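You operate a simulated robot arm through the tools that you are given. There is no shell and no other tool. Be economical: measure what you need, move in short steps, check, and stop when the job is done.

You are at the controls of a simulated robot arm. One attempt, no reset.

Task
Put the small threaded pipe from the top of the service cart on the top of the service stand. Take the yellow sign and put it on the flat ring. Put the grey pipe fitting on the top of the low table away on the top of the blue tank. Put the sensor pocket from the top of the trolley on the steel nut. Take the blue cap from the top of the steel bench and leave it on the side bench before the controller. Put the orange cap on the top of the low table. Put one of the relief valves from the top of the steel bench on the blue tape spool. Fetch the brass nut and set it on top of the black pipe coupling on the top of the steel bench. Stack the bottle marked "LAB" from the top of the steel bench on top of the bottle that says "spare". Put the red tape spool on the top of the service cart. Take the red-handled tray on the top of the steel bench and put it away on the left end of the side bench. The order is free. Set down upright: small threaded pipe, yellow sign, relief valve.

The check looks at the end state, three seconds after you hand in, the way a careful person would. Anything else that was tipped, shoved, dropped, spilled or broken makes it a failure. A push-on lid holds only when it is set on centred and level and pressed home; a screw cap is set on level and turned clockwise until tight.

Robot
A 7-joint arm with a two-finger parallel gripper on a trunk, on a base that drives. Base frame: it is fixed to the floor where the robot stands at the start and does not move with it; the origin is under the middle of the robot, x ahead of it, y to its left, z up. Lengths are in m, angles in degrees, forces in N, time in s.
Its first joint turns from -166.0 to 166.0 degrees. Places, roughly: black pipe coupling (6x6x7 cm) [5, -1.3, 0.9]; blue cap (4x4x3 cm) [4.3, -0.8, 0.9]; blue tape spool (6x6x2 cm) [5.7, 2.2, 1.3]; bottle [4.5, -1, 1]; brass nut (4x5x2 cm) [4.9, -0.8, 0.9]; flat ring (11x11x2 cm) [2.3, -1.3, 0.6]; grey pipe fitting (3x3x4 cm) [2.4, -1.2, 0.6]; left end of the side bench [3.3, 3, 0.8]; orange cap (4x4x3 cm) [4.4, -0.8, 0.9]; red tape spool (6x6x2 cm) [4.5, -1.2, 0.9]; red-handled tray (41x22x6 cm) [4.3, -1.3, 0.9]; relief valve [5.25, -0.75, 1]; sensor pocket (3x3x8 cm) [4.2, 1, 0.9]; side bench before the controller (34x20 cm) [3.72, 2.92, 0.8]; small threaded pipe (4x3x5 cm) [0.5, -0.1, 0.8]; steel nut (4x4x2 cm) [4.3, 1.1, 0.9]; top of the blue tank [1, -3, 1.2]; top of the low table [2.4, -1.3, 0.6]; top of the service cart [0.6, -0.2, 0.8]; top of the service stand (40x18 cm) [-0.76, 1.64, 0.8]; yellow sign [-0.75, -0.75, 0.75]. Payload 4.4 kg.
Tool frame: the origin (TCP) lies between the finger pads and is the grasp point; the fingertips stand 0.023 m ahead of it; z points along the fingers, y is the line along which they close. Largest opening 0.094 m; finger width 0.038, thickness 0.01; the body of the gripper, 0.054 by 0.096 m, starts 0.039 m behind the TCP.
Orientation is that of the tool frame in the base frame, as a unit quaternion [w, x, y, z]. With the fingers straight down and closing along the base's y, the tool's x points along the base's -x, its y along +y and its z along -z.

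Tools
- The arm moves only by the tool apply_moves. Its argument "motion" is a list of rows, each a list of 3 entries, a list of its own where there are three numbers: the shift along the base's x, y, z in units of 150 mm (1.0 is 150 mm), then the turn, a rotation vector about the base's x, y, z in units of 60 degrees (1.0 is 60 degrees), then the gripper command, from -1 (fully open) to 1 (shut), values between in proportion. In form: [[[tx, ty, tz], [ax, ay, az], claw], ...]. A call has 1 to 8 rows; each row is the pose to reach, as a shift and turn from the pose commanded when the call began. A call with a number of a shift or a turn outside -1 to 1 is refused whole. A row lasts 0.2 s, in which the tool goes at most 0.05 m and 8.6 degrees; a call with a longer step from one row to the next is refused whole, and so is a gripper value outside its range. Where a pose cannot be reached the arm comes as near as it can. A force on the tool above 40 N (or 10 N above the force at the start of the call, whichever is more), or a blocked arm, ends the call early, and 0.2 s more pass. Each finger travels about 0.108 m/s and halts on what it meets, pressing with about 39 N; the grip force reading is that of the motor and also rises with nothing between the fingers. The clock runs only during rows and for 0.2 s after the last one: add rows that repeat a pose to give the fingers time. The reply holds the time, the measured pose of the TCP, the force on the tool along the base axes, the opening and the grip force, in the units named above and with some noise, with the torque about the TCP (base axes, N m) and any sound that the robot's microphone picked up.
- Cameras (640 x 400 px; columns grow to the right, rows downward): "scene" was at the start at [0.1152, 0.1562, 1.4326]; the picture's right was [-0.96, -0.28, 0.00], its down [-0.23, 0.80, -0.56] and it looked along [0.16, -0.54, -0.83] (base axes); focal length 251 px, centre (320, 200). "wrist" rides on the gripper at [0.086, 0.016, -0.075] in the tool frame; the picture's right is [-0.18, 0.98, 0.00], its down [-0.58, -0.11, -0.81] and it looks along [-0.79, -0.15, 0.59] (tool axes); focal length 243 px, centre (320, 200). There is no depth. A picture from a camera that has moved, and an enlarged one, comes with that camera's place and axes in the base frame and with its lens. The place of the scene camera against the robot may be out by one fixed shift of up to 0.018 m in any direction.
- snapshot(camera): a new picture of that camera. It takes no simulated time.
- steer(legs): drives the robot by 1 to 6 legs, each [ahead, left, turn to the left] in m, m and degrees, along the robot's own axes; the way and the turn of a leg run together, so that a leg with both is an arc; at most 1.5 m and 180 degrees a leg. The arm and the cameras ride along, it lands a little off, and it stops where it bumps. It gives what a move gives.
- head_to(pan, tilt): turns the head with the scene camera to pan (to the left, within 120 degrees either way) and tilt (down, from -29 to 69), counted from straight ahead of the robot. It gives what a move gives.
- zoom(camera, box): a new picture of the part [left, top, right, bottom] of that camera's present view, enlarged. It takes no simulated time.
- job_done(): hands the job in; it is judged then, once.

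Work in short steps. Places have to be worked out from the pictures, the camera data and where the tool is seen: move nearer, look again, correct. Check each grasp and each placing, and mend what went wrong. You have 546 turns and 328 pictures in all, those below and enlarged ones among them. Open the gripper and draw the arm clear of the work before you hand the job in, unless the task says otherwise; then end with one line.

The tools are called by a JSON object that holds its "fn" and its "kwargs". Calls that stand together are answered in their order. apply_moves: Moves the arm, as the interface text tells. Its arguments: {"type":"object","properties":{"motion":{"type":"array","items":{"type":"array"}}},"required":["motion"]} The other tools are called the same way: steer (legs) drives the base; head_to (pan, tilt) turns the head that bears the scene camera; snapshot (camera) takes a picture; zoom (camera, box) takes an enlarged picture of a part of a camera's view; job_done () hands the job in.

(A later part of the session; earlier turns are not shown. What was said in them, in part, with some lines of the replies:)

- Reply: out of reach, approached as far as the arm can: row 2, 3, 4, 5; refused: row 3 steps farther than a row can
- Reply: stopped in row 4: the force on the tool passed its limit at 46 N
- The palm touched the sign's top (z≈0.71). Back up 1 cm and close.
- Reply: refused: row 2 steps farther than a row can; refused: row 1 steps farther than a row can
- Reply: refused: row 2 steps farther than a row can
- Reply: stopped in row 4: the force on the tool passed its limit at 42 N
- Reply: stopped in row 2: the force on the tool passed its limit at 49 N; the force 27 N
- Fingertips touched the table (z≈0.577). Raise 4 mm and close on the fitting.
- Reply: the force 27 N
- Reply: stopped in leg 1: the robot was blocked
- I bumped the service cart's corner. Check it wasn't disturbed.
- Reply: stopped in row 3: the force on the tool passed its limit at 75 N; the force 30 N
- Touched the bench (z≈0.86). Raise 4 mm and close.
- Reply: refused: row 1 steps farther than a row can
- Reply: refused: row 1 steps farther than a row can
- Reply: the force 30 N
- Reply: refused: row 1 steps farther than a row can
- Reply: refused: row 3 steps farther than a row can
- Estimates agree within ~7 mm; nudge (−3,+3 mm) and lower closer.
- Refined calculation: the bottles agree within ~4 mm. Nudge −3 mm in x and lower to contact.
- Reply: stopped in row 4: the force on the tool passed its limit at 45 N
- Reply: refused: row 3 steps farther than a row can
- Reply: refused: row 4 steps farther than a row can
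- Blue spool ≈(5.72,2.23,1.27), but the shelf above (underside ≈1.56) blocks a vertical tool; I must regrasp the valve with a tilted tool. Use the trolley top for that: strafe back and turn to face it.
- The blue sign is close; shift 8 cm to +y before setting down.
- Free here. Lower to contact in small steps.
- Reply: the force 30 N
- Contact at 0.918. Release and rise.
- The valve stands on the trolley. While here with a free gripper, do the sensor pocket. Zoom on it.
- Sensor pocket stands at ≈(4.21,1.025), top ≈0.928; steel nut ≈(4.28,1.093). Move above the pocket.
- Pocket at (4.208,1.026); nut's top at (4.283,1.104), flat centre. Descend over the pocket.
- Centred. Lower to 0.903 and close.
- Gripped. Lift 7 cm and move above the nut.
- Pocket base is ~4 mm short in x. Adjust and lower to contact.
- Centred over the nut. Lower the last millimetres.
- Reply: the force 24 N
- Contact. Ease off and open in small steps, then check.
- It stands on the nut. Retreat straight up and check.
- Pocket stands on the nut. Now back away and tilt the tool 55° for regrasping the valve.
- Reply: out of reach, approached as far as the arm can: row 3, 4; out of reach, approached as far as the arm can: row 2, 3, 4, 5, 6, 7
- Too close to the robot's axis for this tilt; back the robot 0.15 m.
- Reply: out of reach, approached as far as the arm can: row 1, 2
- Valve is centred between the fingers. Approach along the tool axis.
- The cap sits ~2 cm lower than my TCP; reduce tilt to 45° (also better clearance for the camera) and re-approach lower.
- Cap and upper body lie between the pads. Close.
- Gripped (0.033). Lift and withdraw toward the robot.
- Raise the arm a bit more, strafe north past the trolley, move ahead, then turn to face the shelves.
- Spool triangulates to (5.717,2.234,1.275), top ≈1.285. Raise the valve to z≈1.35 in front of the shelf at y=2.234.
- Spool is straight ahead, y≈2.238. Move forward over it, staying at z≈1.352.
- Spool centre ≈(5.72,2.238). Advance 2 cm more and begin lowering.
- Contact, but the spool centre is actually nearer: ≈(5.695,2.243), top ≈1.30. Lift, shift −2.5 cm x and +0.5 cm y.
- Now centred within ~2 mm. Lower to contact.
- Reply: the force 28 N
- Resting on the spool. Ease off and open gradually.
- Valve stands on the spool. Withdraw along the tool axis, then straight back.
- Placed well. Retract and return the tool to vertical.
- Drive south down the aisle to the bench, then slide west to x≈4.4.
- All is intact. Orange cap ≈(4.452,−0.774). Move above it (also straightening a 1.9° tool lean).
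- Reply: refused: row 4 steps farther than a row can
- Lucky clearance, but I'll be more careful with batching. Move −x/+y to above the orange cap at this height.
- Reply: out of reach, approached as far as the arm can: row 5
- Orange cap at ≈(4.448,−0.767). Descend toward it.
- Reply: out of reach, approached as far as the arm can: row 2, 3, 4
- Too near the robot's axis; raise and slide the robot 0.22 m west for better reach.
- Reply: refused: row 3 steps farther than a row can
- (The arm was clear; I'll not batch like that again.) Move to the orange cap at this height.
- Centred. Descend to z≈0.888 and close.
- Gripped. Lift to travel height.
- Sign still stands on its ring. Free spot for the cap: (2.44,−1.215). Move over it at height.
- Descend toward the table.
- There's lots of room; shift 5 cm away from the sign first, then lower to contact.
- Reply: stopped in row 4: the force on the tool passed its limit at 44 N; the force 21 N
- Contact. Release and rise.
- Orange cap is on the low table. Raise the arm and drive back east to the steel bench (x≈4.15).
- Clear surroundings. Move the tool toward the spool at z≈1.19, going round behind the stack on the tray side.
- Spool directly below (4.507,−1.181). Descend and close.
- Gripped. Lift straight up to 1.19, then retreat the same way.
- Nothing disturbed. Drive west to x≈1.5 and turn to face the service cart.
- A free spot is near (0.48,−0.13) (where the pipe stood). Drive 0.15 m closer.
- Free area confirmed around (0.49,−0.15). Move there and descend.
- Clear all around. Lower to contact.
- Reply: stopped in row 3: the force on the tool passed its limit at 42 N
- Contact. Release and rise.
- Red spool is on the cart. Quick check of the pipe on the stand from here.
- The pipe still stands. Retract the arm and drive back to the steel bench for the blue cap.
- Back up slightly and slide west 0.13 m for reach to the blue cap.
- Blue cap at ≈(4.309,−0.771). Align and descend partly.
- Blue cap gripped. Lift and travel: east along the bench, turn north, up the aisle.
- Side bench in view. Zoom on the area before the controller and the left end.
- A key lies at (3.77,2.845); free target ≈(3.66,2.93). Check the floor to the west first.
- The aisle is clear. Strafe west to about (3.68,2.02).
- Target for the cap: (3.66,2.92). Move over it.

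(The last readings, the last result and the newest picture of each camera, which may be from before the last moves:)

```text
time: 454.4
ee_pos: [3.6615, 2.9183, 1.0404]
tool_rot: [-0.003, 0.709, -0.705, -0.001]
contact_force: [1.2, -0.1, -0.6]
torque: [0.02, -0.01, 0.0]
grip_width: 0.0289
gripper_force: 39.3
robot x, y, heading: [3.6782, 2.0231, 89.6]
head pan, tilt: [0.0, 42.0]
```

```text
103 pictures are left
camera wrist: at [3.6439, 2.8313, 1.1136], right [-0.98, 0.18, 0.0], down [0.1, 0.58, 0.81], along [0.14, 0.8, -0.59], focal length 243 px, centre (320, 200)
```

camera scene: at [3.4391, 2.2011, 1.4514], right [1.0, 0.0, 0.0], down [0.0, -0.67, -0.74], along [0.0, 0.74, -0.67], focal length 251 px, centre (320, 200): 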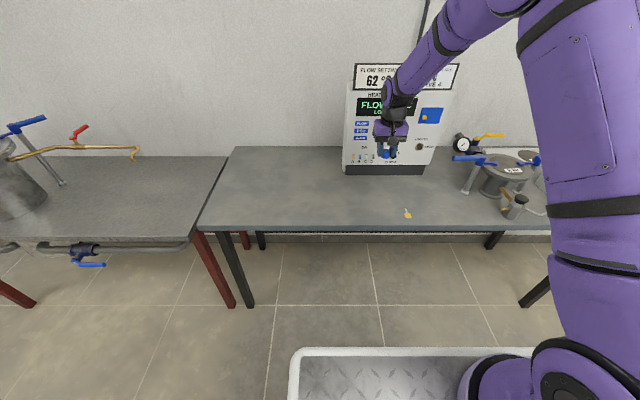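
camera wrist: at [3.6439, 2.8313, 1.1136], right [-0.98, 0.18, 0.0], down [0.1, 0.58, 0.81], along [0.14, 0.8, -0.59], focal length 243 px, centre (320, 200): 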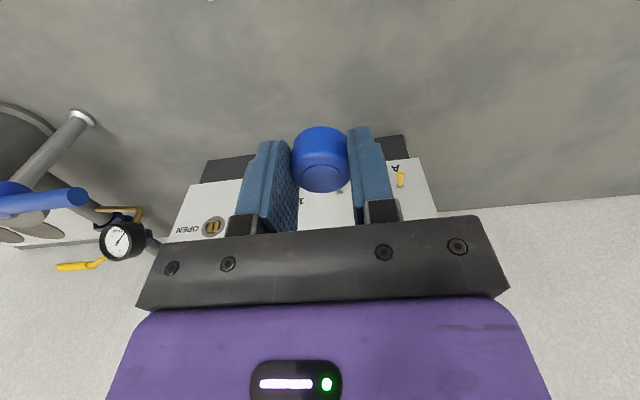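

Well clear of the controller. Descend.

{"fn": "apply_moves", "kwargs": {"motion": [[[0, 0, -0.3], [0, 0, 0], 1], [[0, 0, -0.6], [0, 0, 0], 1], [[0, 0, -0.9], [0, 0, 0], 1], [[0, 0, -1], [0, 0, 0], 1]]}}

{"fn": "apply_moves", "kwargs": {"motion": [[[0, 0, -0.12], [0, 0, 0], 1], [[0, 0, -0.24], [0, 0, 0], 1], [[0, 0, -0.3], [0, 0, 0], 1], [[0, 0, -0.34], [0, 0, 0], 1], [[0, 0, -0.37], [0, 0, 0], 1]]}}

```text
time: 455.4
ee_pos: [3.6597, 2.9181, 0.89]
tool_rot: [-0.003, 0.709, -0.705, -0.002]
contact_force: [0.1, -0.9, 0.2]
torque: [-0.02, 0.03, -0.01]
grip_width: 0.029
gripper_force: 38.5
robot x, y, heading: [3.6748, 2.0282, 89.9]
head pan, tilt: [0.0, 42.0]
```

```text
time: 456.6
ee_pos: [3.6598, 2.9176, 0.8351]
tool_rot: [-0.003, 0.71, -0.705, -0.001]
contact_force: [0.0, 0.4, -0.5]
torque: [0.0, 0.02, 0.0]
grip_width: 0.0291
gripper_force: 39.0
robot x, y, heading: [3.6771, 2.0309, 89.8]
head pan, tilt: [0.0, 42.0]
```

{"fn": "apply_moves", "kwargs": {"motion": [[[0, 0, -0.03], [0, 0, 0], 1], [[0, 0, -0.06], [0, 0, 0], 1], [[0, 0, -0.09], [0, 0, 0], 1], [[0, 0, -0.12], [0, 0, 0], 1], [[0, 0, -0.15], [0, 0, 0], 1]]}}

```text
time: 457.4
ee_pos: [3.6589, 2.9201, 0.8234]
tool_rot: [-0.004, 0.71, -0.705, -0.004]
contact_force: [0.9, -5.6, 14.8]
torque: [-0.04, -0.03, 0.01]
grip_width: 0.0297
gripper_force: 38.9
robot x, y, heading: [3.6787, 2.0299, 89.9]
head pan, tilt: [0.0, 42.0]
stopped in row 4: the force on the tool passed its limit at 78 N (the readings are from after the stop); the commanded pose is now the measured one
```

Contact. Release and rise.

{"fn": "apply_moves", "kwargs": {"motion": [[[0, 0, 0.01], [0, 0, 0], 0.4], [[0, 0, 0.01], [0, 0, 0], -0.1], [[0, 0, 0.01], [0, 0, 0], -0.2], [[0, 0, 0.2], [0, 0, 0], -0.2], [[0, 0, 0.5], [0, 0, 0], -0.2], [[0, 0, 0.8], [0, 0, 0], -0.2], [[0, 0, 1], [0, 0, 0], -0.2]]}}

{"fn": "apply_moves", "kwargs": {"motion": [[[0, -0.3, 0.1], [0, 0, 0], -0.2], [[0, -0.6, 0.2], [0, 0, 0], -0.2], [[0, -0.9, 0.3], [0, 0, 0], -0.2], [[0, -1, 0.6], [0, 0, 0], -0.2]]}}

{"fn": "zoom", "kwargs": {"camera": "scene", "box": [330, 130, 458, 230]}}

```text
time: 459.0
ee_pos: [3.6605, 2.9206, 0.9721]
tool_rot: [-0.004, 0.709, -0.705, -0.003]
contact_force: [-0.2, 1.1, 0.0]
torque: [-0.01, 0.0, 0.0]
grip_width: 0.0564
gripper_force: 0.1
robot x, y, heading: [3.6786, 2.0286, 89.5]
head pan, tilt: [0.0, 42.0]
```

```text
time: 460.0
ee_pos: [3.6593, 2.7702, 1.0618]
tool_rot: [-0.005, 0.71, -0.704, -0.003]
contact_force: [-0.3, 0.7, -0.3]
torque: [-0.01, 0.03, -0.02]
grip_width: 0.0566
gripper_force: 0.0
robot x, y, heading: [3.6757, 2.0303, 89.9]
head pan, tilt: [0.0, 42.0]
```

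```text
4.00 times, centred on (394, 180) of scene
camera zoom: at [3.439, 2.202, 1.4513], right [1.0, 0.0, 0.0], down [0.0, -0.67, -0.74], along [0.0, 0.74, -0.67], focal length 1004 px, centre (24, 280)
```

zoom: 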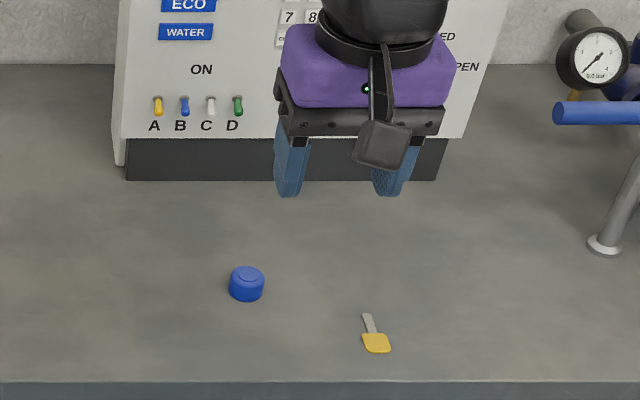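

Blue cap is placed. Last: the tray. Retract a bit and drive back to the steel bench (strafe east, turn, go south).

{"fn": "apply_moves", "kwargs": {"motion": [[[0, -0.3, 0.1], [0, 0, 0], -0.2], [[0, -0.6, 0.3], [0, 0, 0], -0.2], [[0, -0.9, 0.5], [0, 0, 0], -0.2], [[0, -1, 0.8], [0, 0, 0], -0.2]]}}

{"fn": "steer", "kwargs": {"legs": [[-0.15, -1.22, 0], [0, 0, -180], [1.1, 0, 0], [0.98, 0, 0]]}}

{"fn": "head_to", "kwargs": {"pan": -20, "tilt": 40}}

{"fn": "snapshot", "kwargs": {"camera": "scene"}}

```text
refused: row 2 steps farther than a row can; nothing moved
```

```text
time: 469.8
ee_pos: [5.5889, 2.0655, 1.0574]
tool_rot: [-0.004, -0.129, 0.992, 0.002]
contact_force: [0.1, -0.6, 0.5]
torque: [0.01, 0.0, 0.0]
grip_width: 0.0564
gripper_force: 0.1
robot x, y, heading: [4.888, 1.8743, 12.0]
head pan, tilt: [0.0, 42.0]
stopped in leg 2: the force on the tool passed its limit at 51 N (the readings are from after the stop); the commanded pose is now the measured one
```

```text
time: 470.6
ee_pos: [5.589, 2.0643, 1.0577]
tool_rot: [-0.004, -0.129, 0.992, 0.001]
contact_force: [0.0, 0.3, 0.2]
torque: [0.01, -0.02, 0.0]
grip_width: 0.0565
gripper_force: 0.1
robot x, y, heading: [4.8881, 1.8773, 12.1]
head pan, tilt: [-20.0, 40.0]
```

```text
101 pictures are left
camera scene: at [5.0104, 2.1041, 1.4548], right [-0.14, -0.99, 0.0], down [-0.63, 0.09, -0.77], along [0.76, -0.11, -0.64], focal length 251 px, centre (320, 200)
```

scene: 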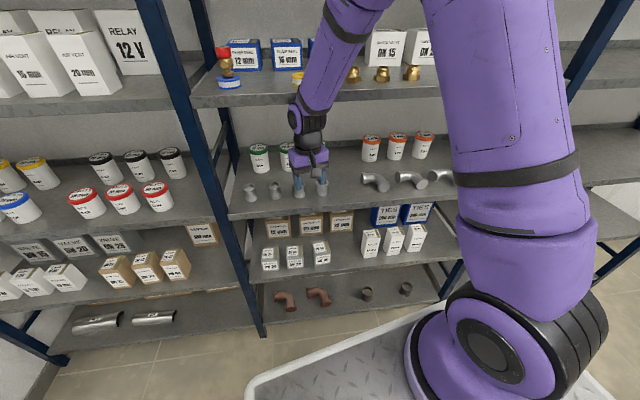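

The previous arm move was refused and the extended arm touched the shelving while turning. Inspect for any damage.

{"fn": "zoom", "kwargs": {"camera": "scene", "box": [200, 130, 392, 240]}}

{"fn": "snapshot", "kwargs": {"camera": "wrist"}}

{"fn": "zoom", "kwargs": {"camera": "scene", "box": [190, 30, 318, 110]}}

```text
3.33 times, centred on (296, 185) of scene
camera zoom: at [5.0104, 2.1041, 1.4548], right [-0.14, -0.99, 0.0], down [-0.63, 0.09, -0.77], along [0.76, -0.11, -0.64], focal length 837 px, centre (400, 250)
```

zoom: 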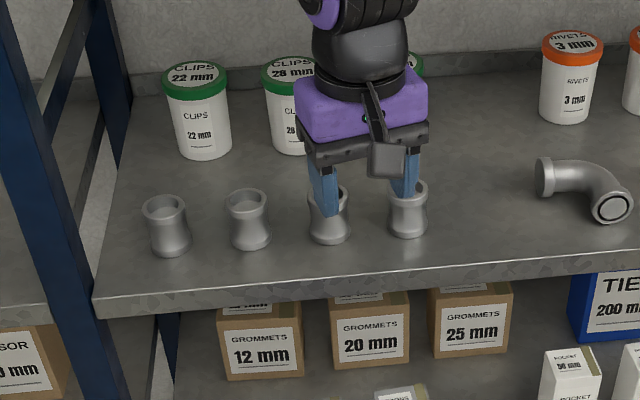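

```text
99 pictures are left
camera wrist: at [5.5012, 2.0577, 1.133], right [-0.07, 1.0, 0.0], down [0.6, 0.04, 0.8], along [0.8, 0.06, -0.6], focal length 243 px, centre (320, 200)
```

wrist: 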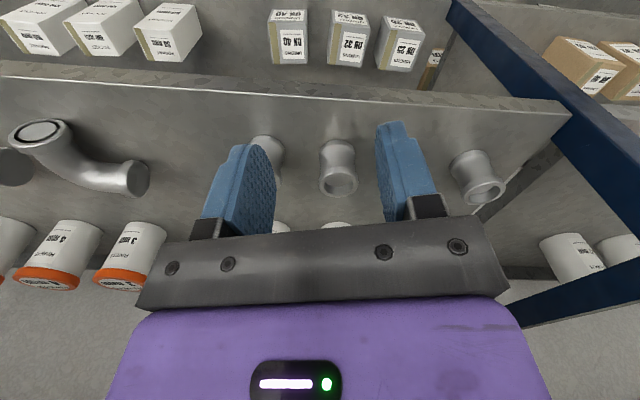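

```text
5.00 times, centred on (254, 70) of scene
camera zoom: at [5.0104, 2.1041, 1.4548], right [-0.14, -0.99, 0.0], down [-0.63, 0.09, -0.77], along [0.76, -0.11, -0.64], focal length 1255 px, centre (650, 850)
```

zoom: 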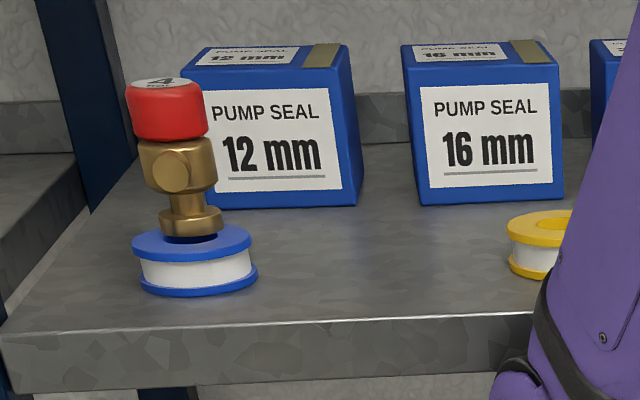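

Nothing was displaced; the tool column just touched the upper shelf's edge. Pull the arm back in −x carefully.

{"fn": "apply_moves", "kwargs": {"motion": [[[-0.15, 0, 0], [0, 0, 0], -0.2], [[-0.4, 0, 0], [0, 0, 0], -0.2], [[-0.7, 0, 0.05], [0, 0, 0], -0.2], [[-1, 0, 0.1], [0, 0, 0], -0.2]]}}

```text
time: 471.6
ee_pos: [5.4428, 2.0661, 1.0698]
tool_rot: [-0.005, -0.128, 0.992, 0.002]
contact_force: [1.0, -0.7, -0.3]
torque: [0.01, 0.05, 0.01]
grip_width: 0.0566
gripper_force: 0.0
robot x, y, heading: [4.8858, 1.875, 12.1]
head pan, tilt: [-20.0, 40.0]
```

{"fn": "zoom", "kwargs": {"camera": "scene", "box": [200, 50, 456, 240]}}

```text
2.11 times, centred on (328, 145) of scene
camera zoom: at [5.0147, 2.1049, 1.4542], right [-0.14, -0.99, 0.0], down [-0.64, 0.09, -0.77], along [0.76, -0.11, -0.64], focal length 528 px, centre (303, 316)
```

zoom: 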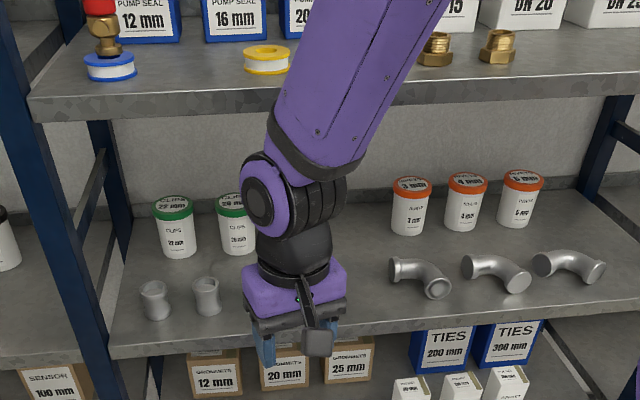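

All intact. Retract further, then finish the turn and drive south.

{"fn": "apply_moves", "kwargs": {"motion": [[[-0.25, 0, 0.1], [0, 0, 0], -0.2], [[-0.5, 0, 0.2], [0, 0, 0], -0.2], [[-0.5, 0, 0.5], [0, 0, 0], -0.2], [[-0.5, 0, 0.8], [0, 0, 0], -0.2]]}}

```text
time: 472.6
ee_pos: [5.3666, 2.066, 1.19]
tool_rot: [-0.006, -0.128, 0.992, 0.001]
contact_force: [0.4, 0.3, -1.0]
torque: [-0.01, 0.08, -0.04]
grip_width: 0.0565
gripper_force: 0.0
robot x, y, heading: [4.8812, 1.8791, 11.9]
head pan, tilt: [-20.0, 40.0]
```

{"fn": "steer", "kwargs": {"legs": [[0, 0, -101.9]]}}

{"fn": "steer", "kwargs": {"legs": [[1.1, 0, 0], [1.0, 0, 0], [0, -0.6, 0]]}}

{"fn": "head_to", "kwargs": {"pan": 0, "tilt": 42}}

{"fn": "snapshot", "kwargs": {"camera": "scene"}}

```text
time: 477.3
ee_pos: [4.9709, 1.3655, 1.1906]
tool_rot: [-0.002, 0.689, 0.725, 0.005]
contact_force: [0.0, 0.8, 0.4]
torque: [0.01, -0.01, 0.02]
grip_width: 0.0565
gripper_force: 0.0
robot x, y, heading: [4.8858, 1.8792, -89.8]
head pan, tilt: [-20.0, 40.0]
```

```text
time: 490.7
ee_pos: [4.3601, -0.7398, 1.1917]
tool_rot: [-0.002, 0.691, 0.723, 0.005]
contact_force: [-0.3, 0.0, -0.8]
torque: [-0.01, -0.02, 0.01]
grip_width: 0.0561
gripper_force: 0.0
robot x, y, heading: [4.2787, -0.2312, -90.1]
head pan, tilt: [-20.0, 40.0]
```

```text
time: 491.6
ee_pos: [4.3599, -0.7422, 1.1911]
tool_rot: [-0.001, 0.69, 0.723, 0.004]
contact_force: [0.7, 0.0, 0.8]
torque: [0.0, -0.01, 0.0]
grip_width: 0.0567
gripper_force: 0.0
robot x, y, heading: [4.2773, -0.2313, -90.2]
head pan, tilt: [0.0, 42.0]
```

```text
96 pictures are left
camera scene: at [4.5061, -0.4248, 1.4514], right [-1.0, 0.0, 0.0], down [0.0, 0.67, -0.74], along [0.0, -0.74, -0.67], focal length 251 px, centre (320, 200)
```

scene: 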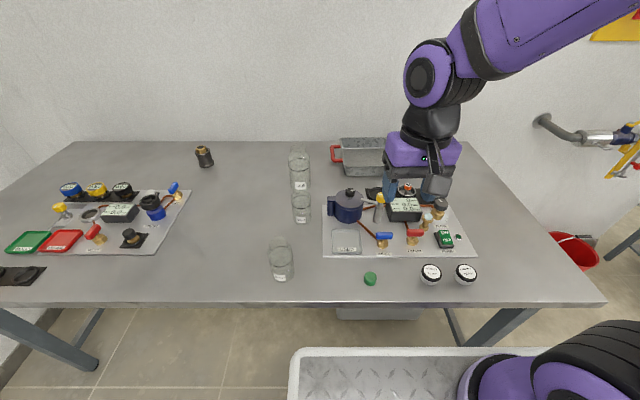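

Move the arm over toward the tray while turning the tool +87° so that it closes along y.

{"fn": "apply_moves", "kwargs": {"motion": [[[-0.05, -0.2, 0], [0, 0, 0.13], -0.6], [[-0.1, -0.4, 0], [0, 0, 0.26], -0.6], [[-0.2, -0.6, 0], [0, 0, 0.39], -0.6], [[-0.3, -0.8, 0], [0, 0, 0.52], -0.6], [[-0.4, -1, 0], [0, 0, 0.65], -0.6], [[-0.5, -1, 0], [0, 0, 0.78], -0.6], [[-0.6, -1, 0], [0, 0, 0.91], -0.6]]}}

{"fn": "apply_moves", "kwargs": {"motion": [[[0, -0.25, 0], [0, 0, 0.13], -0.6], [[0, -0.5, 0], [0, 0, 0.27], -0.6], [[0, -0.75, 0], [0, 0, 0.41], -0.6], [[0, -1, 0], [0, 0, 0.54], -0.6]]}}

{"fn": "snapshot", "kwargs": {"camera": "wrist"}}

{"fn": "zoom", "kwargs": {"camera": "scene", "box": [310, 90, 470, 220]}}

```text
time: 493.2
ee_pos: [4.2691, -0.8896, 1.19]
tool_rot: [-0.004, 0.279, 0.96, 0.003]
contact_force: [0.0, 0.2, 0.6]
torque: [0.0, 0.01, -0.02]
grip_width: 0.075
gripper_force: 0.0
robot x, y, heading: [4.2785, -0.2316, -90.4]
head pan, tilt: [0.0, 42.0]
```

```text
time: 494.2
ee_pos: [4.2703, -1.0408, 1.1905]
tool_rot: [-0.004, 0.002, 1.0, 0.002]
contact_force: [-0.8, -0.4, 1.4]
torque: [-0.03, 0.02, 0.0]
grip_width: 0.0756
gripper_force: 0.1
robot x, y, heading: [4.2743, -0.2314, -89.9]
head pan, tilt: [0.0, 42.0]
```

```text
95 pictures are left
camera wrist: at [4.1841, -1.0241, 1.2667], right [0.19, 0.98, 0.0], down [0.59, -0.11, 0.8], along [0.79, -0.15, -0.6], focal length 243 px, centre (320, 200)
```

wrist: 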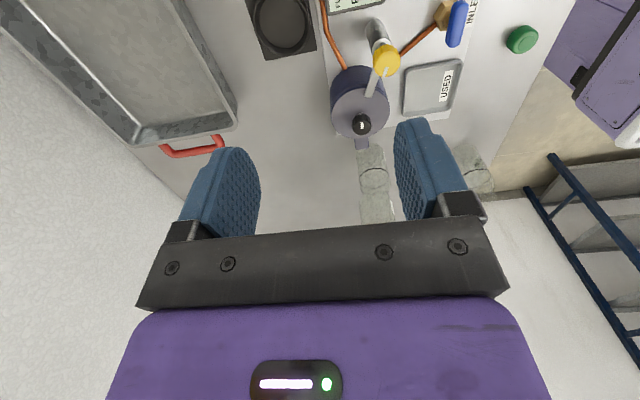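

```text
3.08 times, centred on (390, 155) of scene
camera zoom: at [4.5063, -0.4242, 1.4514], right [-1.0, 0.0, 0.0], down [0.0, 0.67, -0.74], along [0.0, -0.74, -0.67], focal length 772 px, centre (105, 338)
```

zoom: 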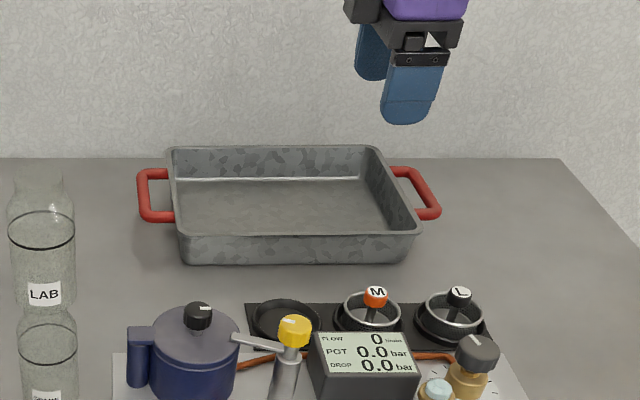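

Tray front rim ≈y −1.20, wall flares outward ~17°, tray centre (4.269,−1.309). Tilt the tool 15° to match the wall and move above the front wall's middle.

{"fn": "apply_moves", "kwargs": {"motion": [[[0, -0.25, -0.05], [-0.08, 0, 0], -0.1], [[0, -0.5, -0.1], [-0.17, 0, 0], -0.1], [[0, -0.75, -0.2], [-0.25, 0, 0], -0.1], [[0, -0.95, -0.4], [-0.25, 0, 0], -0.1], [[0, -0.95, -0.65], [-0.25, 0, 0], -0.1], [[0, -0.97, -0.9], [-0.25, 0, 0], -0.1]]}}

{"fn": "snapshot", "kwargs": {"camera": "wrist"}}

{"fn": "zoom", "kwargs": {"camera": "scene", "box": [310, 90, 470, 220]}}

```text
time: 495.6
ee_pos: [4.2692, -1.1865, 1.056]
tool_rot: [-0.004, 0.004, 0.992, -0.129]
contact_force: [0.7, 0.7, 0.4]
torque: [-0.01, -0.02, -0.01]
grip_width: 0.0517
gripper_force: 0.1
robot x, y, heading: [4.2731, -0.2316, -90.1]
head pan, tilt: [0.0, 42.0]
```

```text
93 pictures are left
camera wrist: at [4.1832, -1.1508, 1.1249], right [0.19, 0.95, -0.25], down [0.59, 0.1, 0.8], along [0.79, -0.3, -0.54], focal length 243 px, centre (320, 200)
```

wrist: 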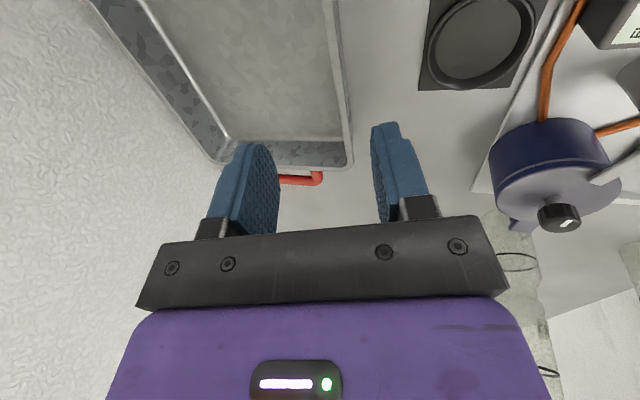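

```text
3.08 times, centred on (390, 155) of scene
camera zoom: at [4.5062, -0.4244, 1.4514], right [-1.0, 0.0, 0.0], down [0.0, 0.67, -0.74], along [0.0, -0.74, -0.67], focal length 772 px, centre (105, 338)
```

zoom: 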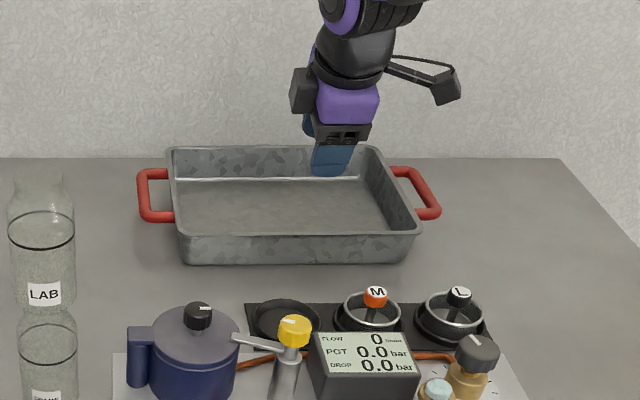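

Rim predicted and observed agree (y≈−1.205). Descend along the tool axis so the wall enters between the fingers.

{"fn": "apply_moves", "kwargs": {"motion": [[[0, 0.1, -0.03], [0, 0, 0], -0.1], [[0, 0.04, -0.28], [0, 0, 0], -0.1], [[0, -0.03, -0.55], [0, 0, 0], -0.1], [[0, -0.08, -0.75], [0, 0, 0], -0.1]]}}

{"fn": "snapshot", "kwargs": {"camera": "wrist"}}

{"fn": "zoom", "kwargs": {"camera": "scene", "box": [310, 90, 470, 220]}}

```text
time: 496.6
ee_pos: [4.2691, -1.1985, 0.9455]
tool_rot: [-0.003, 0.003, 0.992, -0.129]
contact_force: [-0.7, 0.6, 1.1]
torque: [-0.01, -0.01, -0.01]
grip_width: 0.0514
gripper_force: 0.0
robot x, y, heading: [4.2733, -0.2274, -90.1]
head pan, tilt: [0.0, 42.0]
```

```text
91 pictures are left
camera wrist: at [4.1835, -1.1633, 1.013], right [0.19, 0.95, -0.25], down [0.59, 0.1, 0.8], along [0.79, -0.3, -0.54], focal length 243 px, centre (320, 200)
```

wrist: 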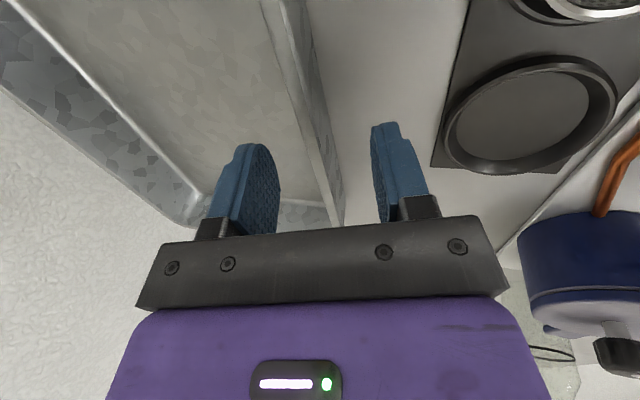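

```text
3.08 times, centred on (390, 155) of scene
camera zoom: at [4.5062, -0.4243, 1.4514], right [-1.0, 0.0, 0.0], down [0.0, 0.67, -0.74], along [0.0, -0.74, -0.67], focal length 772 px, centre (105, 338)
```

zoom: 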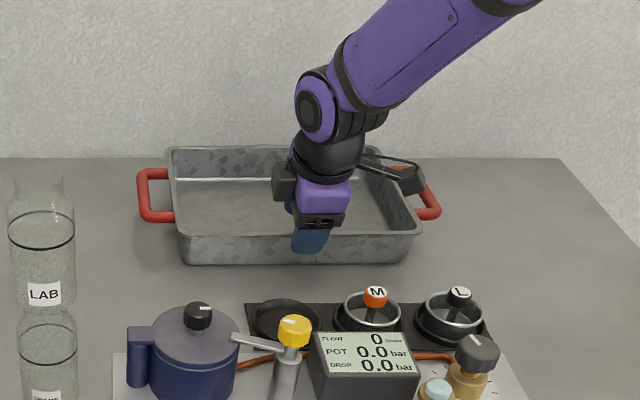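

The wall is centred between the fingers. Descend 4.5 cm more.

{"fn": "apply_moves", "kwargs": {"motion": [[[0, -0.03, -0.12], [0, 0, 0], -0.1], [[0, -0.06, -0.22], [0, 0, 0], -0.1], [[0, -0.075, -0.3], [0, 0, 0], -0.1]]}}

{"fn": "snapshot", "kwargs": {"camera": "wrist"}}

```text
time: 497.4
ee_pos: [4.2699, -1.2098, 0.8978]
tool_rot: [-0.005, 0.003, 0.992, -0.129]
contact_force: [0.4, 0.6, 0.3]
torque: [0.02, -0.01, 0.01]
grip_width: 0.0517
gripper_force: 0.1
robot x, y, heading: [4.2754, -0.2269, -90.2]
head pan, tilt: [0.0, 42.0]
```

```text
89 pictures are left
camera wrist: at [4.1844, -1.1741, 0.967], right [0.19, 0.95, -0.25], down [0.59, 0.1, 0.8], along [0.79, -0.3, -0.54], focal length 243 px, centre (320, 200)
```

wrist: 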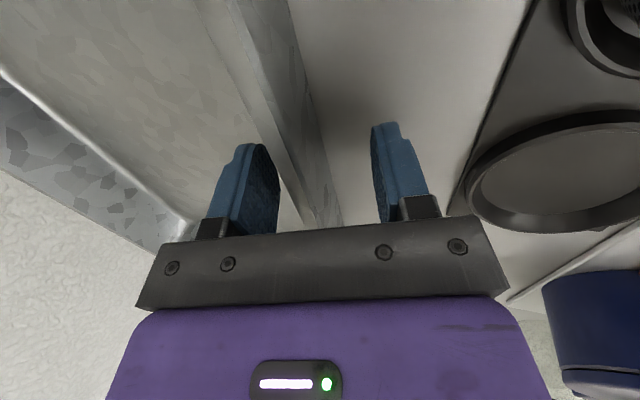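

Close on the wall.

{"fn": "apply_moves", "kwargs": {"motion": [[[0, 0, 0], [0, 0, 0], 0.3], [[0, 0, 0], [0, 0, 0], 1], [[0, 0, 0], [0, 0, 0], 1], [[0, 0, 0], [0, 0, 0], 1]]}}

{"fn": "snapshot", "kwargs": {"camera": "wrist"}}

```text
time: 498.4
ee_pos: [4.2706, -1.2086, 0.8974]
tool_rot: [-0.004, 0.003, 0.992, -0.128]
contact_force: [-0.8, 0.6, -2.8]
torque: [0.64, 0.24, -0.09]
grip_width: 0.0025
gripper_force: 38.7
robot x, y, heading: [4.2779, -0.2298, -89.9]
head pan, tilt: [0.0, 42.0]
```

```text
88 pictures are left
camera wrist: at [4.1845, -1.1741, 0.9665], right [0.19, 0.95, -0.25], down [0.59, 0.1, 0.8], along [0.79, -0.3, -0.54], focal length 243 px, centre (320, 200)
```

wrist: 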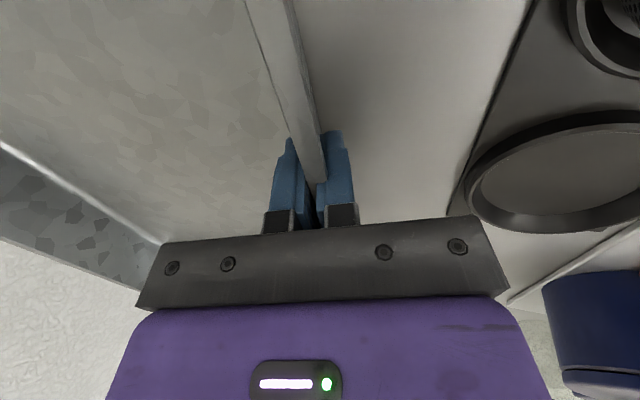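

Wall pinched (2.5 mm). Lift slowly and see how the tray behaves.

{"fn": "apply_moves", "kwargs": {"motion": [[[0, 0, 0.05], [0, 0, 0], 1], [[0, 0, 0.1], [0, 0, 0], 1], [[0, 0, 0.2], [0, 0, 0], 1], [[0, 0, 0.3], [0, 0, 0], 1], [[0, 0, 0.3], [0, 0, 0], 1]]}}

{"fn": "zoom", "kwargs": {"camera": "scene", "box": [300, 80, 480, 230]}}

```text
time: 499.6
ee_pos: [4.2699, -1.2094, 0.9432]
tool_rot: [-0.004, 0.003, 0.992, -0.128]
contact_force: [0.8, -0.9, -6.9]
torque: [0.63, -0.04, -0.01]
grip_width: 0.0029
gripper_force: 39.0
robot x, y, heading: [4.2787, -0.234, -90.3]
head pan, tilt: [0.0, 42.0]
```

```text
2.67 times, centred on (390, 155) of scene
camera zoom: at [4.5062, -0.4252, 1.4513], right [-1.0, 0.0, 0.0], down [0.0, 0.67, -0.74], along [0.0, -0.74, -0.67], focal length 670 px, centre (133, 320)
```

zoom: 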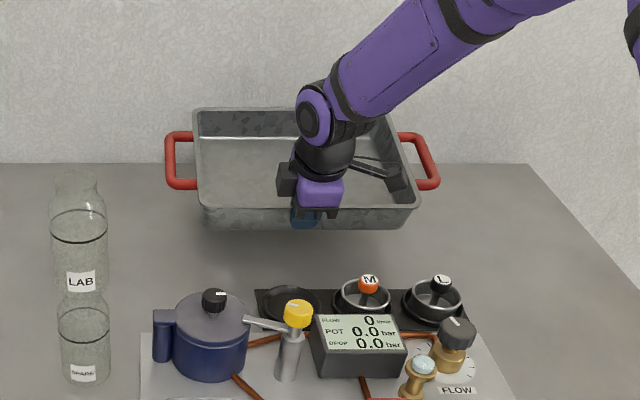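

The tray hangs level (≈0.7 kg). Lift it to z≈1.25, then pull back toward the robot.

{"fn": "apply_moves", "kwargs": {"motion": [[[0, 0.02, 0.2], [0, 0, 0], 1], [[0, 0.05, 0.4], [0, 0, 0], 1], [[0, 0.08, 0.6], [0, 0, 0], 1], [[0, 0.1, 0.8], [0, 0, 0], 1], [[0, 0.1, 1], [0, 0, 0], 1]]}}

{"fn": "apply_moves", "kwargs": {"motion": [[[0, 0.05, 0.2], [0, 0, 0], 1], [[0, 0.1, 0.4], [0, 0, 0], 1], [[0, 0.2, 0.6], [0, 0, 0], 1], [[0, 0.3, 0.8], [0, 0, 0], 1], [[0, 0.4, 1], [0, 0, 0], 1]]}}

{"fn": "apply_moves", "kwargs": {"motion": [[[0, 0.2, 0], [0, 0, 0], 1], [[0, 0.4, 0], [0, 0, 0], 1], [[0, 0.6, 0], [0, 0, 0], 1], [[0, 0.8, 0], [0, 0, 0], 1], [[0, 1, 0], [0, 0, 0], 1]]}}

{"fn": "snapshot", "kwargs": {"camera": "scene"}}

```text
time: 500.8
ee_pos: [4.2685, -1.1951, 1.0928]
tool_rot: [-0.004, 0.003, 0.992, -0.128]
contact_force: [0.4, -0.5, -5.9]
torque: [0.72, -0.05, 0.01]
grip_width: 0.0027
gripper_force: 38.6
robot x, y, heading: [4.2775, -0.2335, -90.0]
head pan, tilt: [0.0, 42.0]
```

```text
time: 502.0
ee_pos: [4.2707, -1.1351, 1.2423]
tool_rot: [-0.003, 0.004, 0.992, -0.129]
contact_force: [-0.5, -0.2, -7.5]
torque: [0.72, -0.04, 0.03]
grip_width: 0.0031
gripper_force: 38.4
robot x, y, heading: [4.2761, -0.2296, -90.1]
head pan, tilt: [0.0, 42.0]
```

```text
time: 503.2
ee_pos: [4.2702, -0.9848, 1.2429]
tool_rot: [-0.003, 0.004, 0.992, -0.127]
contact_force: [-1.4, 0.1, -6.6]
torque: [0.73, -0.05, 0.02]
grip_width: 0.0029
gripper_force: 39.1
robot x, y, heading: [4.2775, -0.233, -90.2]
head pan, tilt: [0.0, 42.0]
```

```text
86 pictures are left
camera scene: at [4.5062, -0.4256, 1.4513], right [-1.0, 0.0, 0.0], down [0.0, 0.67, -0.74], along [0.0, -0.74, -0.67], focal length 251 px, centre (320, 200)
```

scene: 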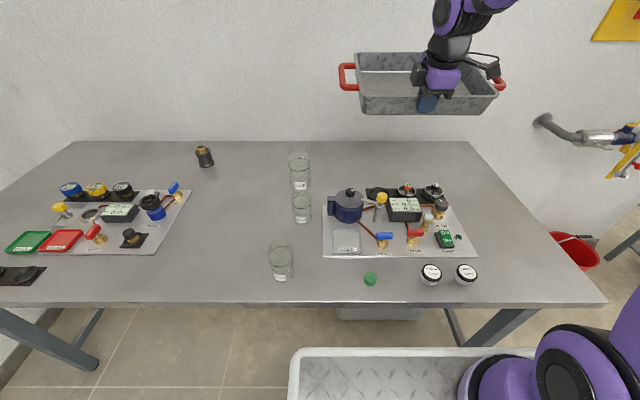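

Tray is level. Bring it a bit closer and slightly higher, then travel.

{"fn": "apply_moves", "kwargs": {"motion": [[[0, 0.2, 0.1], [0, 0, 0], 1], [[0, 0.4, 0.2], [0, 0, 0], 1], [[0, 0.6, 0.3], [0, 0, 0], 1], [[0, 0.75, 0.3], [0, 0, 0], 1]]}}

{"fn": "steer", "kwargs": {"legs": [[0, 0.6, 0]]}}

{"fn": "snapshot", "kwargs": {"camera": "scene"}}

```text
time: 504.2
ee_pos: [4.2708, -0.8738, 1.2873]
tool_rot: [-0.004, 0.003, 0.992, -0.128]
contact_force: [-0.3, -1.0, -7.0]
torque: [0.72, -0.03, 0.01]
grip_width: 0.003
gripper_force: 39.5
robot x, y, heading: [4.279, -0.2303, -90.1]
head pan, tilt: [0.0, 42.0]
```

```text
time: 507.5
ee_pos: [4.8684, -0.8725, 1.2871]
tool_rot: [-0.003, 0.002, 0.992, -0.128]
contact_force: [0.0, 0.5, -5.3]
torque: [0.64, -0.06, 0.0]
grip_width: 0.0028
gripper_force: 39.2
robot x, y, heading: [4.875, -0.2295, -89.8]
head pan, tilt: [0.0, 42.0]
```

```text
85 pictures are left
camera scene: at [5.1008, -0.4235, 1.4513], right [-1.0, 0.0, 0.0], down [0.0, 0.67, -0.74], along [0.0, -0.74, -0.67], focal length 251 px, centre (320, 200)
```

scene: 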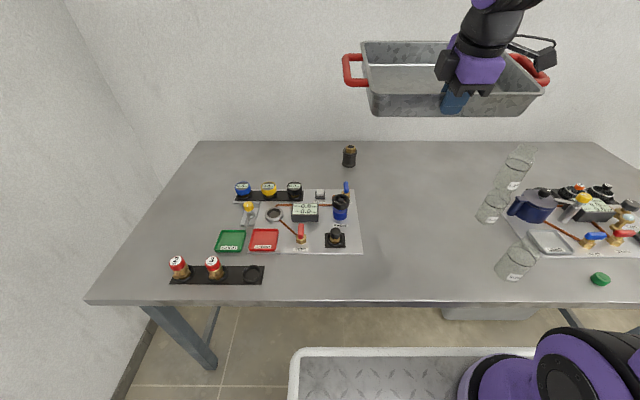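

Secure, and the stack stands. Back up north along the aisle.

{"fn": "steer", "kwargs": {"legs": [[-1.1, 0, 0], [-1.05, 0, 0]]}}

{"fn": "snapshot", "kwargs": {"camera": "scene"}}

```text
time: 518.2
ee_pos: [4.8584, 1.2805, 1.2884]
tool_rot: [-0.004, 0.005, 0.992, -0.128]
contact_force: [-0.2, 0.3, -6.1]
torque: [0.65, -0.04, 0.03]
grip_width: 0.0026
gripper_force: 39.3
robot x, y, heading: [4.8634, 1.9224, -90.2]
head pan, tilt: [0.0, 42.0]
```

```text
84 pictures are left
camera scene: at [5.0953, 1.7277, 1.4514], right [-1.0, 0.0, 0.0], down [0.0, 0.67, -0.74], along [0.0, -0.74, -0.67], focal length 251 px, centre (320, 200)
```

scene: 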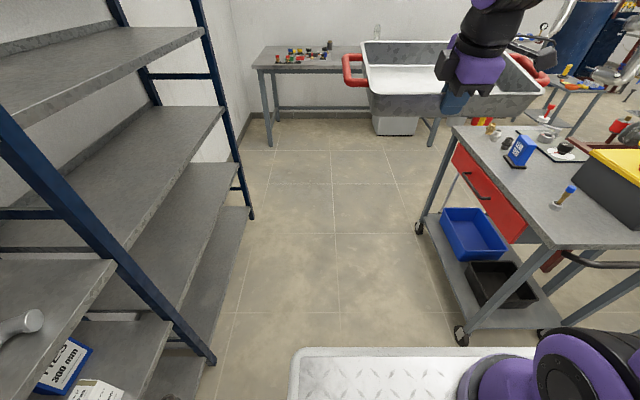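

Turn right in two stages (sweeping over the open west side), checking in between.

{"fn": "steer", "kwargs": {"legs": [[0, 0, -90]]}}

{"fn": "snapshot", "kwargs": {"camera": "scene"}}

```text
time: 522.4
ee_pos: [4.2234, 1.9304, 1.2876]
tool_rot: [-0.094, 0.704, 0.698, -0.088]
contact_force: [0.6, 0.2, -6.8]
torque: [-0.03, -0.64, 0.0]
grip_width: 0.0027
gripper_force: 39.1
robot x, y, heading: [4.8659, 1.9222, 179.6]
head pan, tilt: [0.0, 42.0]
```

```text
83 pictures are left
camera scene: at [4.6761, 1.6785, 1.4514], right [0.0, 1.0, 0.0], down [0.67, 0.0, -0.74], along [-0.74, 0.0, -0.67], focal length 251 px, centre (320, 200)
```

scene: 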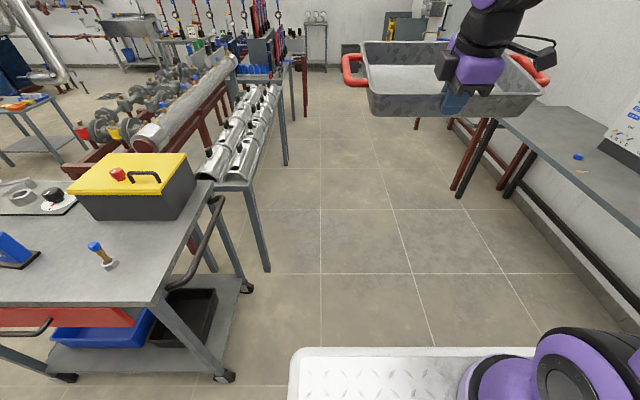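

{"fn": "steer", "kwargs": {"legs": [[0, 0, -90], [0, 1.0, 0]]}}

{"fn": "snapshot", "kwargs": {"camera": "scene"}}

```text
time: 531.3
ee_pos: [3.8706, 2.5547, 1.2875]
tool_rot: [-0.128, 0.992, 0.004, 0.003]
contact_force: [0.0, 0.1, -5.8]
torque: [-0.65, 0.02, 0.01]
grip_width: 0.0029
gripper_force: 39.3
robot x, y, heading: [3.8717, 1.9133, 90.8]
head pan, tilt: [0.0, 42.0]
```

```text
82 pictures are left
camera scene: at [3.6316, 2.0837, 1.4514], right [1.0, 0.01, 0.0], down [0.01, -0.67, -0.74], along [-0.01, 0.74, -0.67], focal length 251 px, centre (320, 200)
```

scene: 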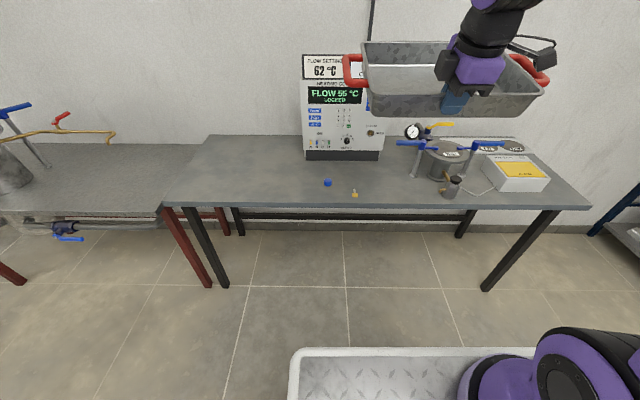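

Strafe the remaining 0.58 m to x≈3.29.

{"fn": "steer", "kwargs": {"legs": [[0, 0.58, -0.8]]}}

{"fn": "snapshot", "kwargs": {"camera": "scene"}}

```text
time: 534.6
ee_pos: [3.3023, 2.5515, 1.2864]
tool_rot: [-0.128, 0.992, -0.005, 0.004]
contact_force: [-0.1, -0.3, -5.4]
torque: [-0.69, 0.06, 0.02]
grip_width: 0.0027
gripper_force: 38.6
robot x, y, heading: [3.2983, 1.9108, 89.9]
head pan, tilt: [0.0, 42.0]
```

```text
81 pictures are left
camera scene: at [3.0564, 2.0852, 1.4513], right [1.0, 0.0, 0.0], down [0.0, -0.67, -0.74], along [0.0, 0.74, -0.67], focal length 251 px, centre (320, 200)
```

scene: 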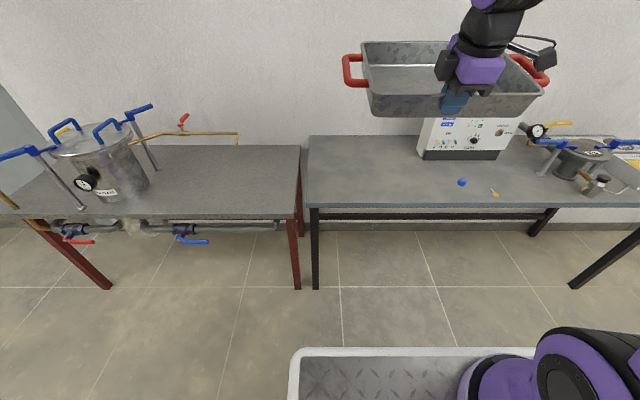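

Move the tray forward over the bench's left end (TCP target (3.28,2.885)).

{"fn": "apply_moves", "kwargs": {"motion": [[[-0.03, 0.25, 0], [0, 0, 0], 1], [[-0.06, 0.5, 0], [0, 0, 0], 1], [[-0.1, 0.75, 0], [0, 0, 0], 1], [[-0.14, 1, 0], [0, 0, 0], 1]]}}

{"fn": "apply_moves", "kwargs": {"motion": [[[0, 0.25, 0], [0, 0, 0], 1], [[0, 0.5, 0], [0, 0, 0], 1], [[0, 0.75, -0.1], [0, 0, 0], 1], [[0, 1, -0.2], [0, 0, 0], 1]]}}

{"fn": "apply_moves", "kwargs": {"motion": [[[0, 0.2, -0.2], [0, 0, 0], 1], [[0, 0.22, -0.5], [0, 0, 0], 1], [[0, 0.22, -0.8], [0, 0, 0], 1], [[0, 0.22, -1], [0, 0, 0], 1]]}}

{"fn": "snapshot", "kwargs": {"camera": "scene"}}

```text
time: 535.6
ee_pos: [3.2822, 2.7018, 1.2879]
tool_rot: [-0.128, 0.992, -0.004, 0.005]
contact_force: [0.4, -1.4, -4.9]
torque: [-0.59, 0.03, 0.01]
grip_width: 0.0029
gripper_force: 39.0
robot x, y, heading: [3.2959, 1.9112, 89.8]
head pan, tilt: [0.0, 42.0]
```

```text
time: 536.6
ee_pos: [3.2816, 2.8539, 1.257]
tool_rot: [-0.128, 0.992, -0.004, 0.004]
contact_force: [1.0, -0.6, -4.6]
torque: [-0.59, 0.02, 0.0]
grip_width: 0.003
gripper_force: 39.0
robot x, y, heading: [3.3003, 1.9118, 90.0]
head pan, tilt: [0.0, 42.0]
```

```text
time: 537.6
ee_pos: [3.2812, 2.8866, 1.1074]
tool_rot: [-0.129, 0.992, -0.004, 0.004]
contact_force: [0.6, -1.4, -4.5]
torque: [-0.61, 0.01, -0.03]
grip_width: 0.0032
gripper_force: 39.0
robot x, y, heading: [3.2961, 1.9104, 89.7]
head pan, tilt: [0.0, 42.0]
```

```text
80 pictures are left
camera scene: at [3.0564, 2.0849, 1.4514], right [1.0, 0.0, 0.0], down [0.0, -0.67, -0.74], along [0.0, 0.74, -0.67], focal length 251 px, centre (320, 200)
```

scene: 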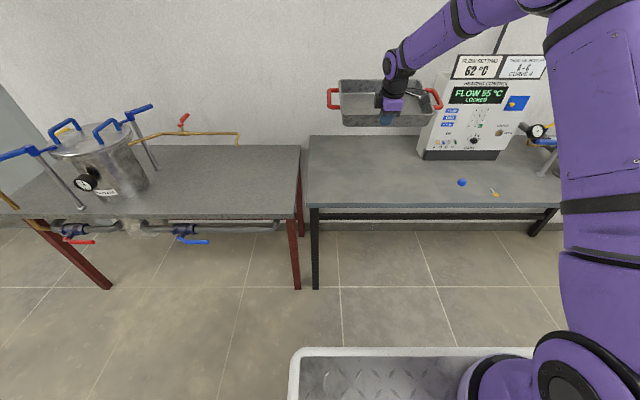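

Shift 2 cm left for clearance from the controller and lower further.

{"fn": "apply_moves", "kwargs": {"motion": [[[-0.07, -0.03, 0], [0, 0, 0], 1], [[-0.14, -0.06, -0.05], [0, 0, 0], 1], [[-0.14, -0.06, -0.35], [0, 0, 0], 1], [[-0.14, -0.06, -0.65], [0, 0, 0], 1], [[-0.14, -0.06, -0.95], [0, 0, 0], 1]]}}

{"fn": "zoom", "kwargs": {"camera": "scene", "box": [290, 60, 482, 220]}}

```text
time: 538.8
ee_pos: [3.2591, 2.8779, 0.9651]
tool_rot: [-0.129, 0.992, -0.004, 0.003]
contact_force: [0.6, -2.0, -4.7]
torque: [-0.57, 0.01, 0.01]
grip_width: 0.0029
gripper_force: 39.5
robot x, y, heading: [3.2956, 1.9099, 89.8]
head pan, tilt: [0.0, 42.0]
```

```text
2.50 times, centred on (386, 140) of scene
camera zoom: at [3.0565, 2.0848, 1.4514], right [1.0, 0.0, 0.0], down [0.0, -0.67, -0.74], along [0.0, 0.74, -0.67], focal length 628 px, centre (155, 350)
```

zoom: 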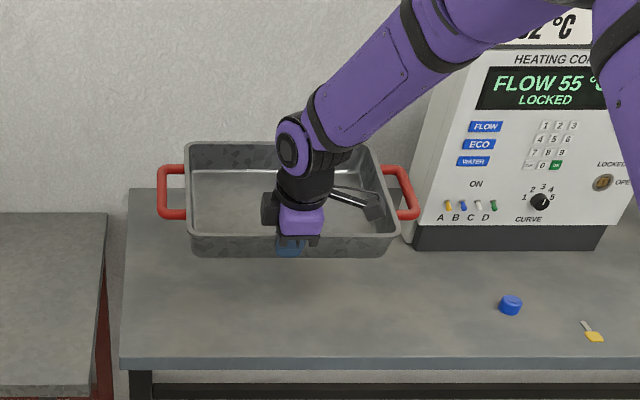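

Continue lowering to just above the surface, then to contact.

{"fn": "apply_moves", "kwargs": {"motion": [[[0, 0, -0.3], [0, 0, 0], 1], [[0, 0, -0.55], [0, 0, 0], 1], [[0, 0, -0.72], [0, 0, 0], 1], [[0, 0, -0.78], [0, 0, 0], 1]]}}

{"fn": "zoom", "kwargs": {"camera": "scene", "box": [290, 60, 482, 220]}}

```text
time: 539.8
ee_pos: [3.2597, 2.8761, 0.8472]
tool_rot: [-0.127, 0.992, -0.004, 0.004]
contact_force: [1.1, -0.7, -5.5]
torque: [-0.64, 0.06, -0.01]
grip_width: 0.0026
gripper_force: 38.9
robot x, y, heading: [3.2948, 1.9119, 89.7]
head pan, tilt: [0.0, 42.0]
```

```text
2.50 times, centred on (386, 140) of scene
camera zoom: at [3.0564, 2.0852, 1.4514], right [1.0, 0.0, 0.0], down [0.0, -0.67, -0.74], along [0.0, 0.74, -0.67], focal length 628 px, centre (155, 350)
```

zoom: 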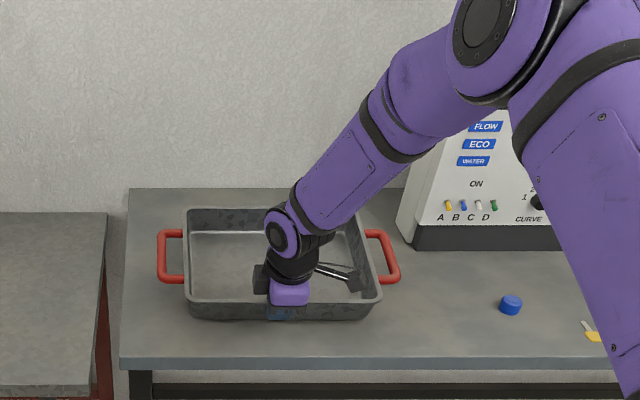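

{"fn": "apply_moves", "kwargs": {"motion": [[[0, 0, -0.02], [0, 0, 0], 1], [[0, 0, -0.04], [0, 0, 0], 1], [[0, 0, -0.06], [0, 0, 0], 1], [[0, 0, -0.08], [0, 0, 0], 1]]}}

```text
time: 540.8
ee_pos: [3.2604, 2.8769, 0.8373]
tool_rot: [-0.13, 0.992, -0.004, 0.004]
contact_force: [-1.1, -5.6, 13.5]
torque: [-0.72, -1.03, -0.38]
grip_width: 0.003
gripper_force: 39.2
robot x, y, heading: [3.2947, 1.9099, 89.9]
head pan, tilt: [0.0, 42.0]
```

Tray rests on the bench. Open and retreat upward along the tool axis.

{"fn": "apply_moves", "kwargs": {"motion": [[[0, 0, 0], [0, 0, 0], 0.5], [[0, 0, 0], [0, 0, 0], -0.1], [[0, 0, 0], [0, 0, 0], -0.1], [[0, -0.04, 0.15], [0, 0, 0], -0.1], [[0, -0.1, 0.4], [0, 0, 0], -0.1], [[0, -0.2, 0.7], [0, 0, 0], -0.1], [[0, -0.3, 1], [0, 0, 0], -0.1]]}}

{"fn": "zoom", "kwargs": {"camera": "scene", "box": [290, 60, 482, 220]}}

```text
time: 542.4
ee_pos: [3.2597, 2.8325, 0.9862]
tool_rot: [-0.128, 0.992, -0.004, 0.005]
contact_force: [0.0, 0.2, -1.0]
torque: [-0.04, 0.01, 0.01]
grip_width: 0.0516
gripper_force: 0.1
robot x, y, heading: [3.2938, 1.9122, 89.5]
head pan, tilt: [0.0, 42.0]
```

```text
2.50 times, centred on (386, 140) of scene
camera zoom: at [3.0564, 2.0858, 1.4513], right [1.0, 0.0, 0.0], down [0.0, -0.67, -0.74], along [0.0, 0.74, -0.67], focal length 628 px, centre (155, 350)
```

zoom: 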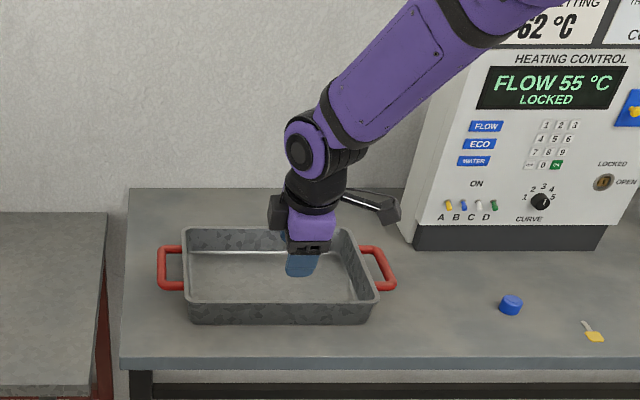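

All tasks done. Draw the arm clear.

{"fn": "apply_moves", "kwargs": {"motion": [[[0, -0.2, 0.25], [0, 0, 0], -1], [[0, -0.4, 0.5], [0, 0, 0], -1], [[0, -0.6, 0.75], [0, 0, 0], -1], [[0, -0.85, 0.9], [0, 0, 0], -1], [[0, -1, 1], [0, 0, 0], -1]]}}

{"fn": "snapshot", "kwargs": {"camera": "scene"}}

```text
time: 543.6
ee_pos: [3.2603, 2.6829, 1.1357]
tool_rot: [-0.129, 0.992, -0.004, 0.004]
contact_force: [0.6, 1.1, 0.3]
torque: [0.01, 0.0, -0.01]
grip_width: 0.094
gripper_force: 0.0
robot x, y, heading: [3.2963, 1.9088, 89.6]
head pan, tilt: [0.0, 42.0]
```

```text
76 pictures are left
camera scene: at [3.0564, 2.0857, 1.4513], right [1.0, 0.0, 0.0], down [0.0, -0.67, -0.74], along [0.0, 0.74, -0.67], focal length 251 px, centre (320, 200)
```

scene: 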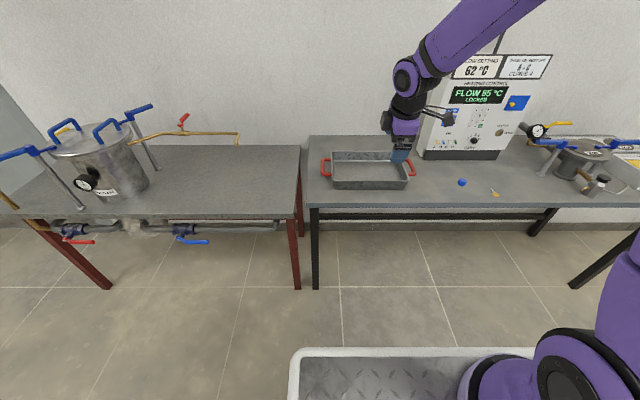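

Tray and cap in place, and the gripper is open. One more retraction, then hand in.

{"fn": "apply_moves", "kwargs": {"motion": [[[0, -0.25, 0], [0, 0, 0], -1], [[0, -0.5, 0], [0, 0, 0], -1], [[0, -0.75, 0], [0, 0, 0], -1]]}}

{"fn": "job_done", "kwargs": {}}

```text
time: 544.4
ee_pos: [3.2608, 2.5695, 1.1362]
tool_rot: [-0.128, 0.992, -0.005, 0.003]
contact_force: [1.2, 0.0, -0.1]
torque: [-0.01, 0.0, -0.01]
grip_width: 0.0939
gripper_force: 0.0
robot x, y, heading: [3.2949, 1.9111, 89.8]
head pan, tilt: [0.0, 42.0]
```

```text
The job is handed in.
```

All eleven placements are done and the job is handed in; the robot bumped the service cart once and the arm touched a shelf edge once, and nothing looked moved in the pictures afterwards.
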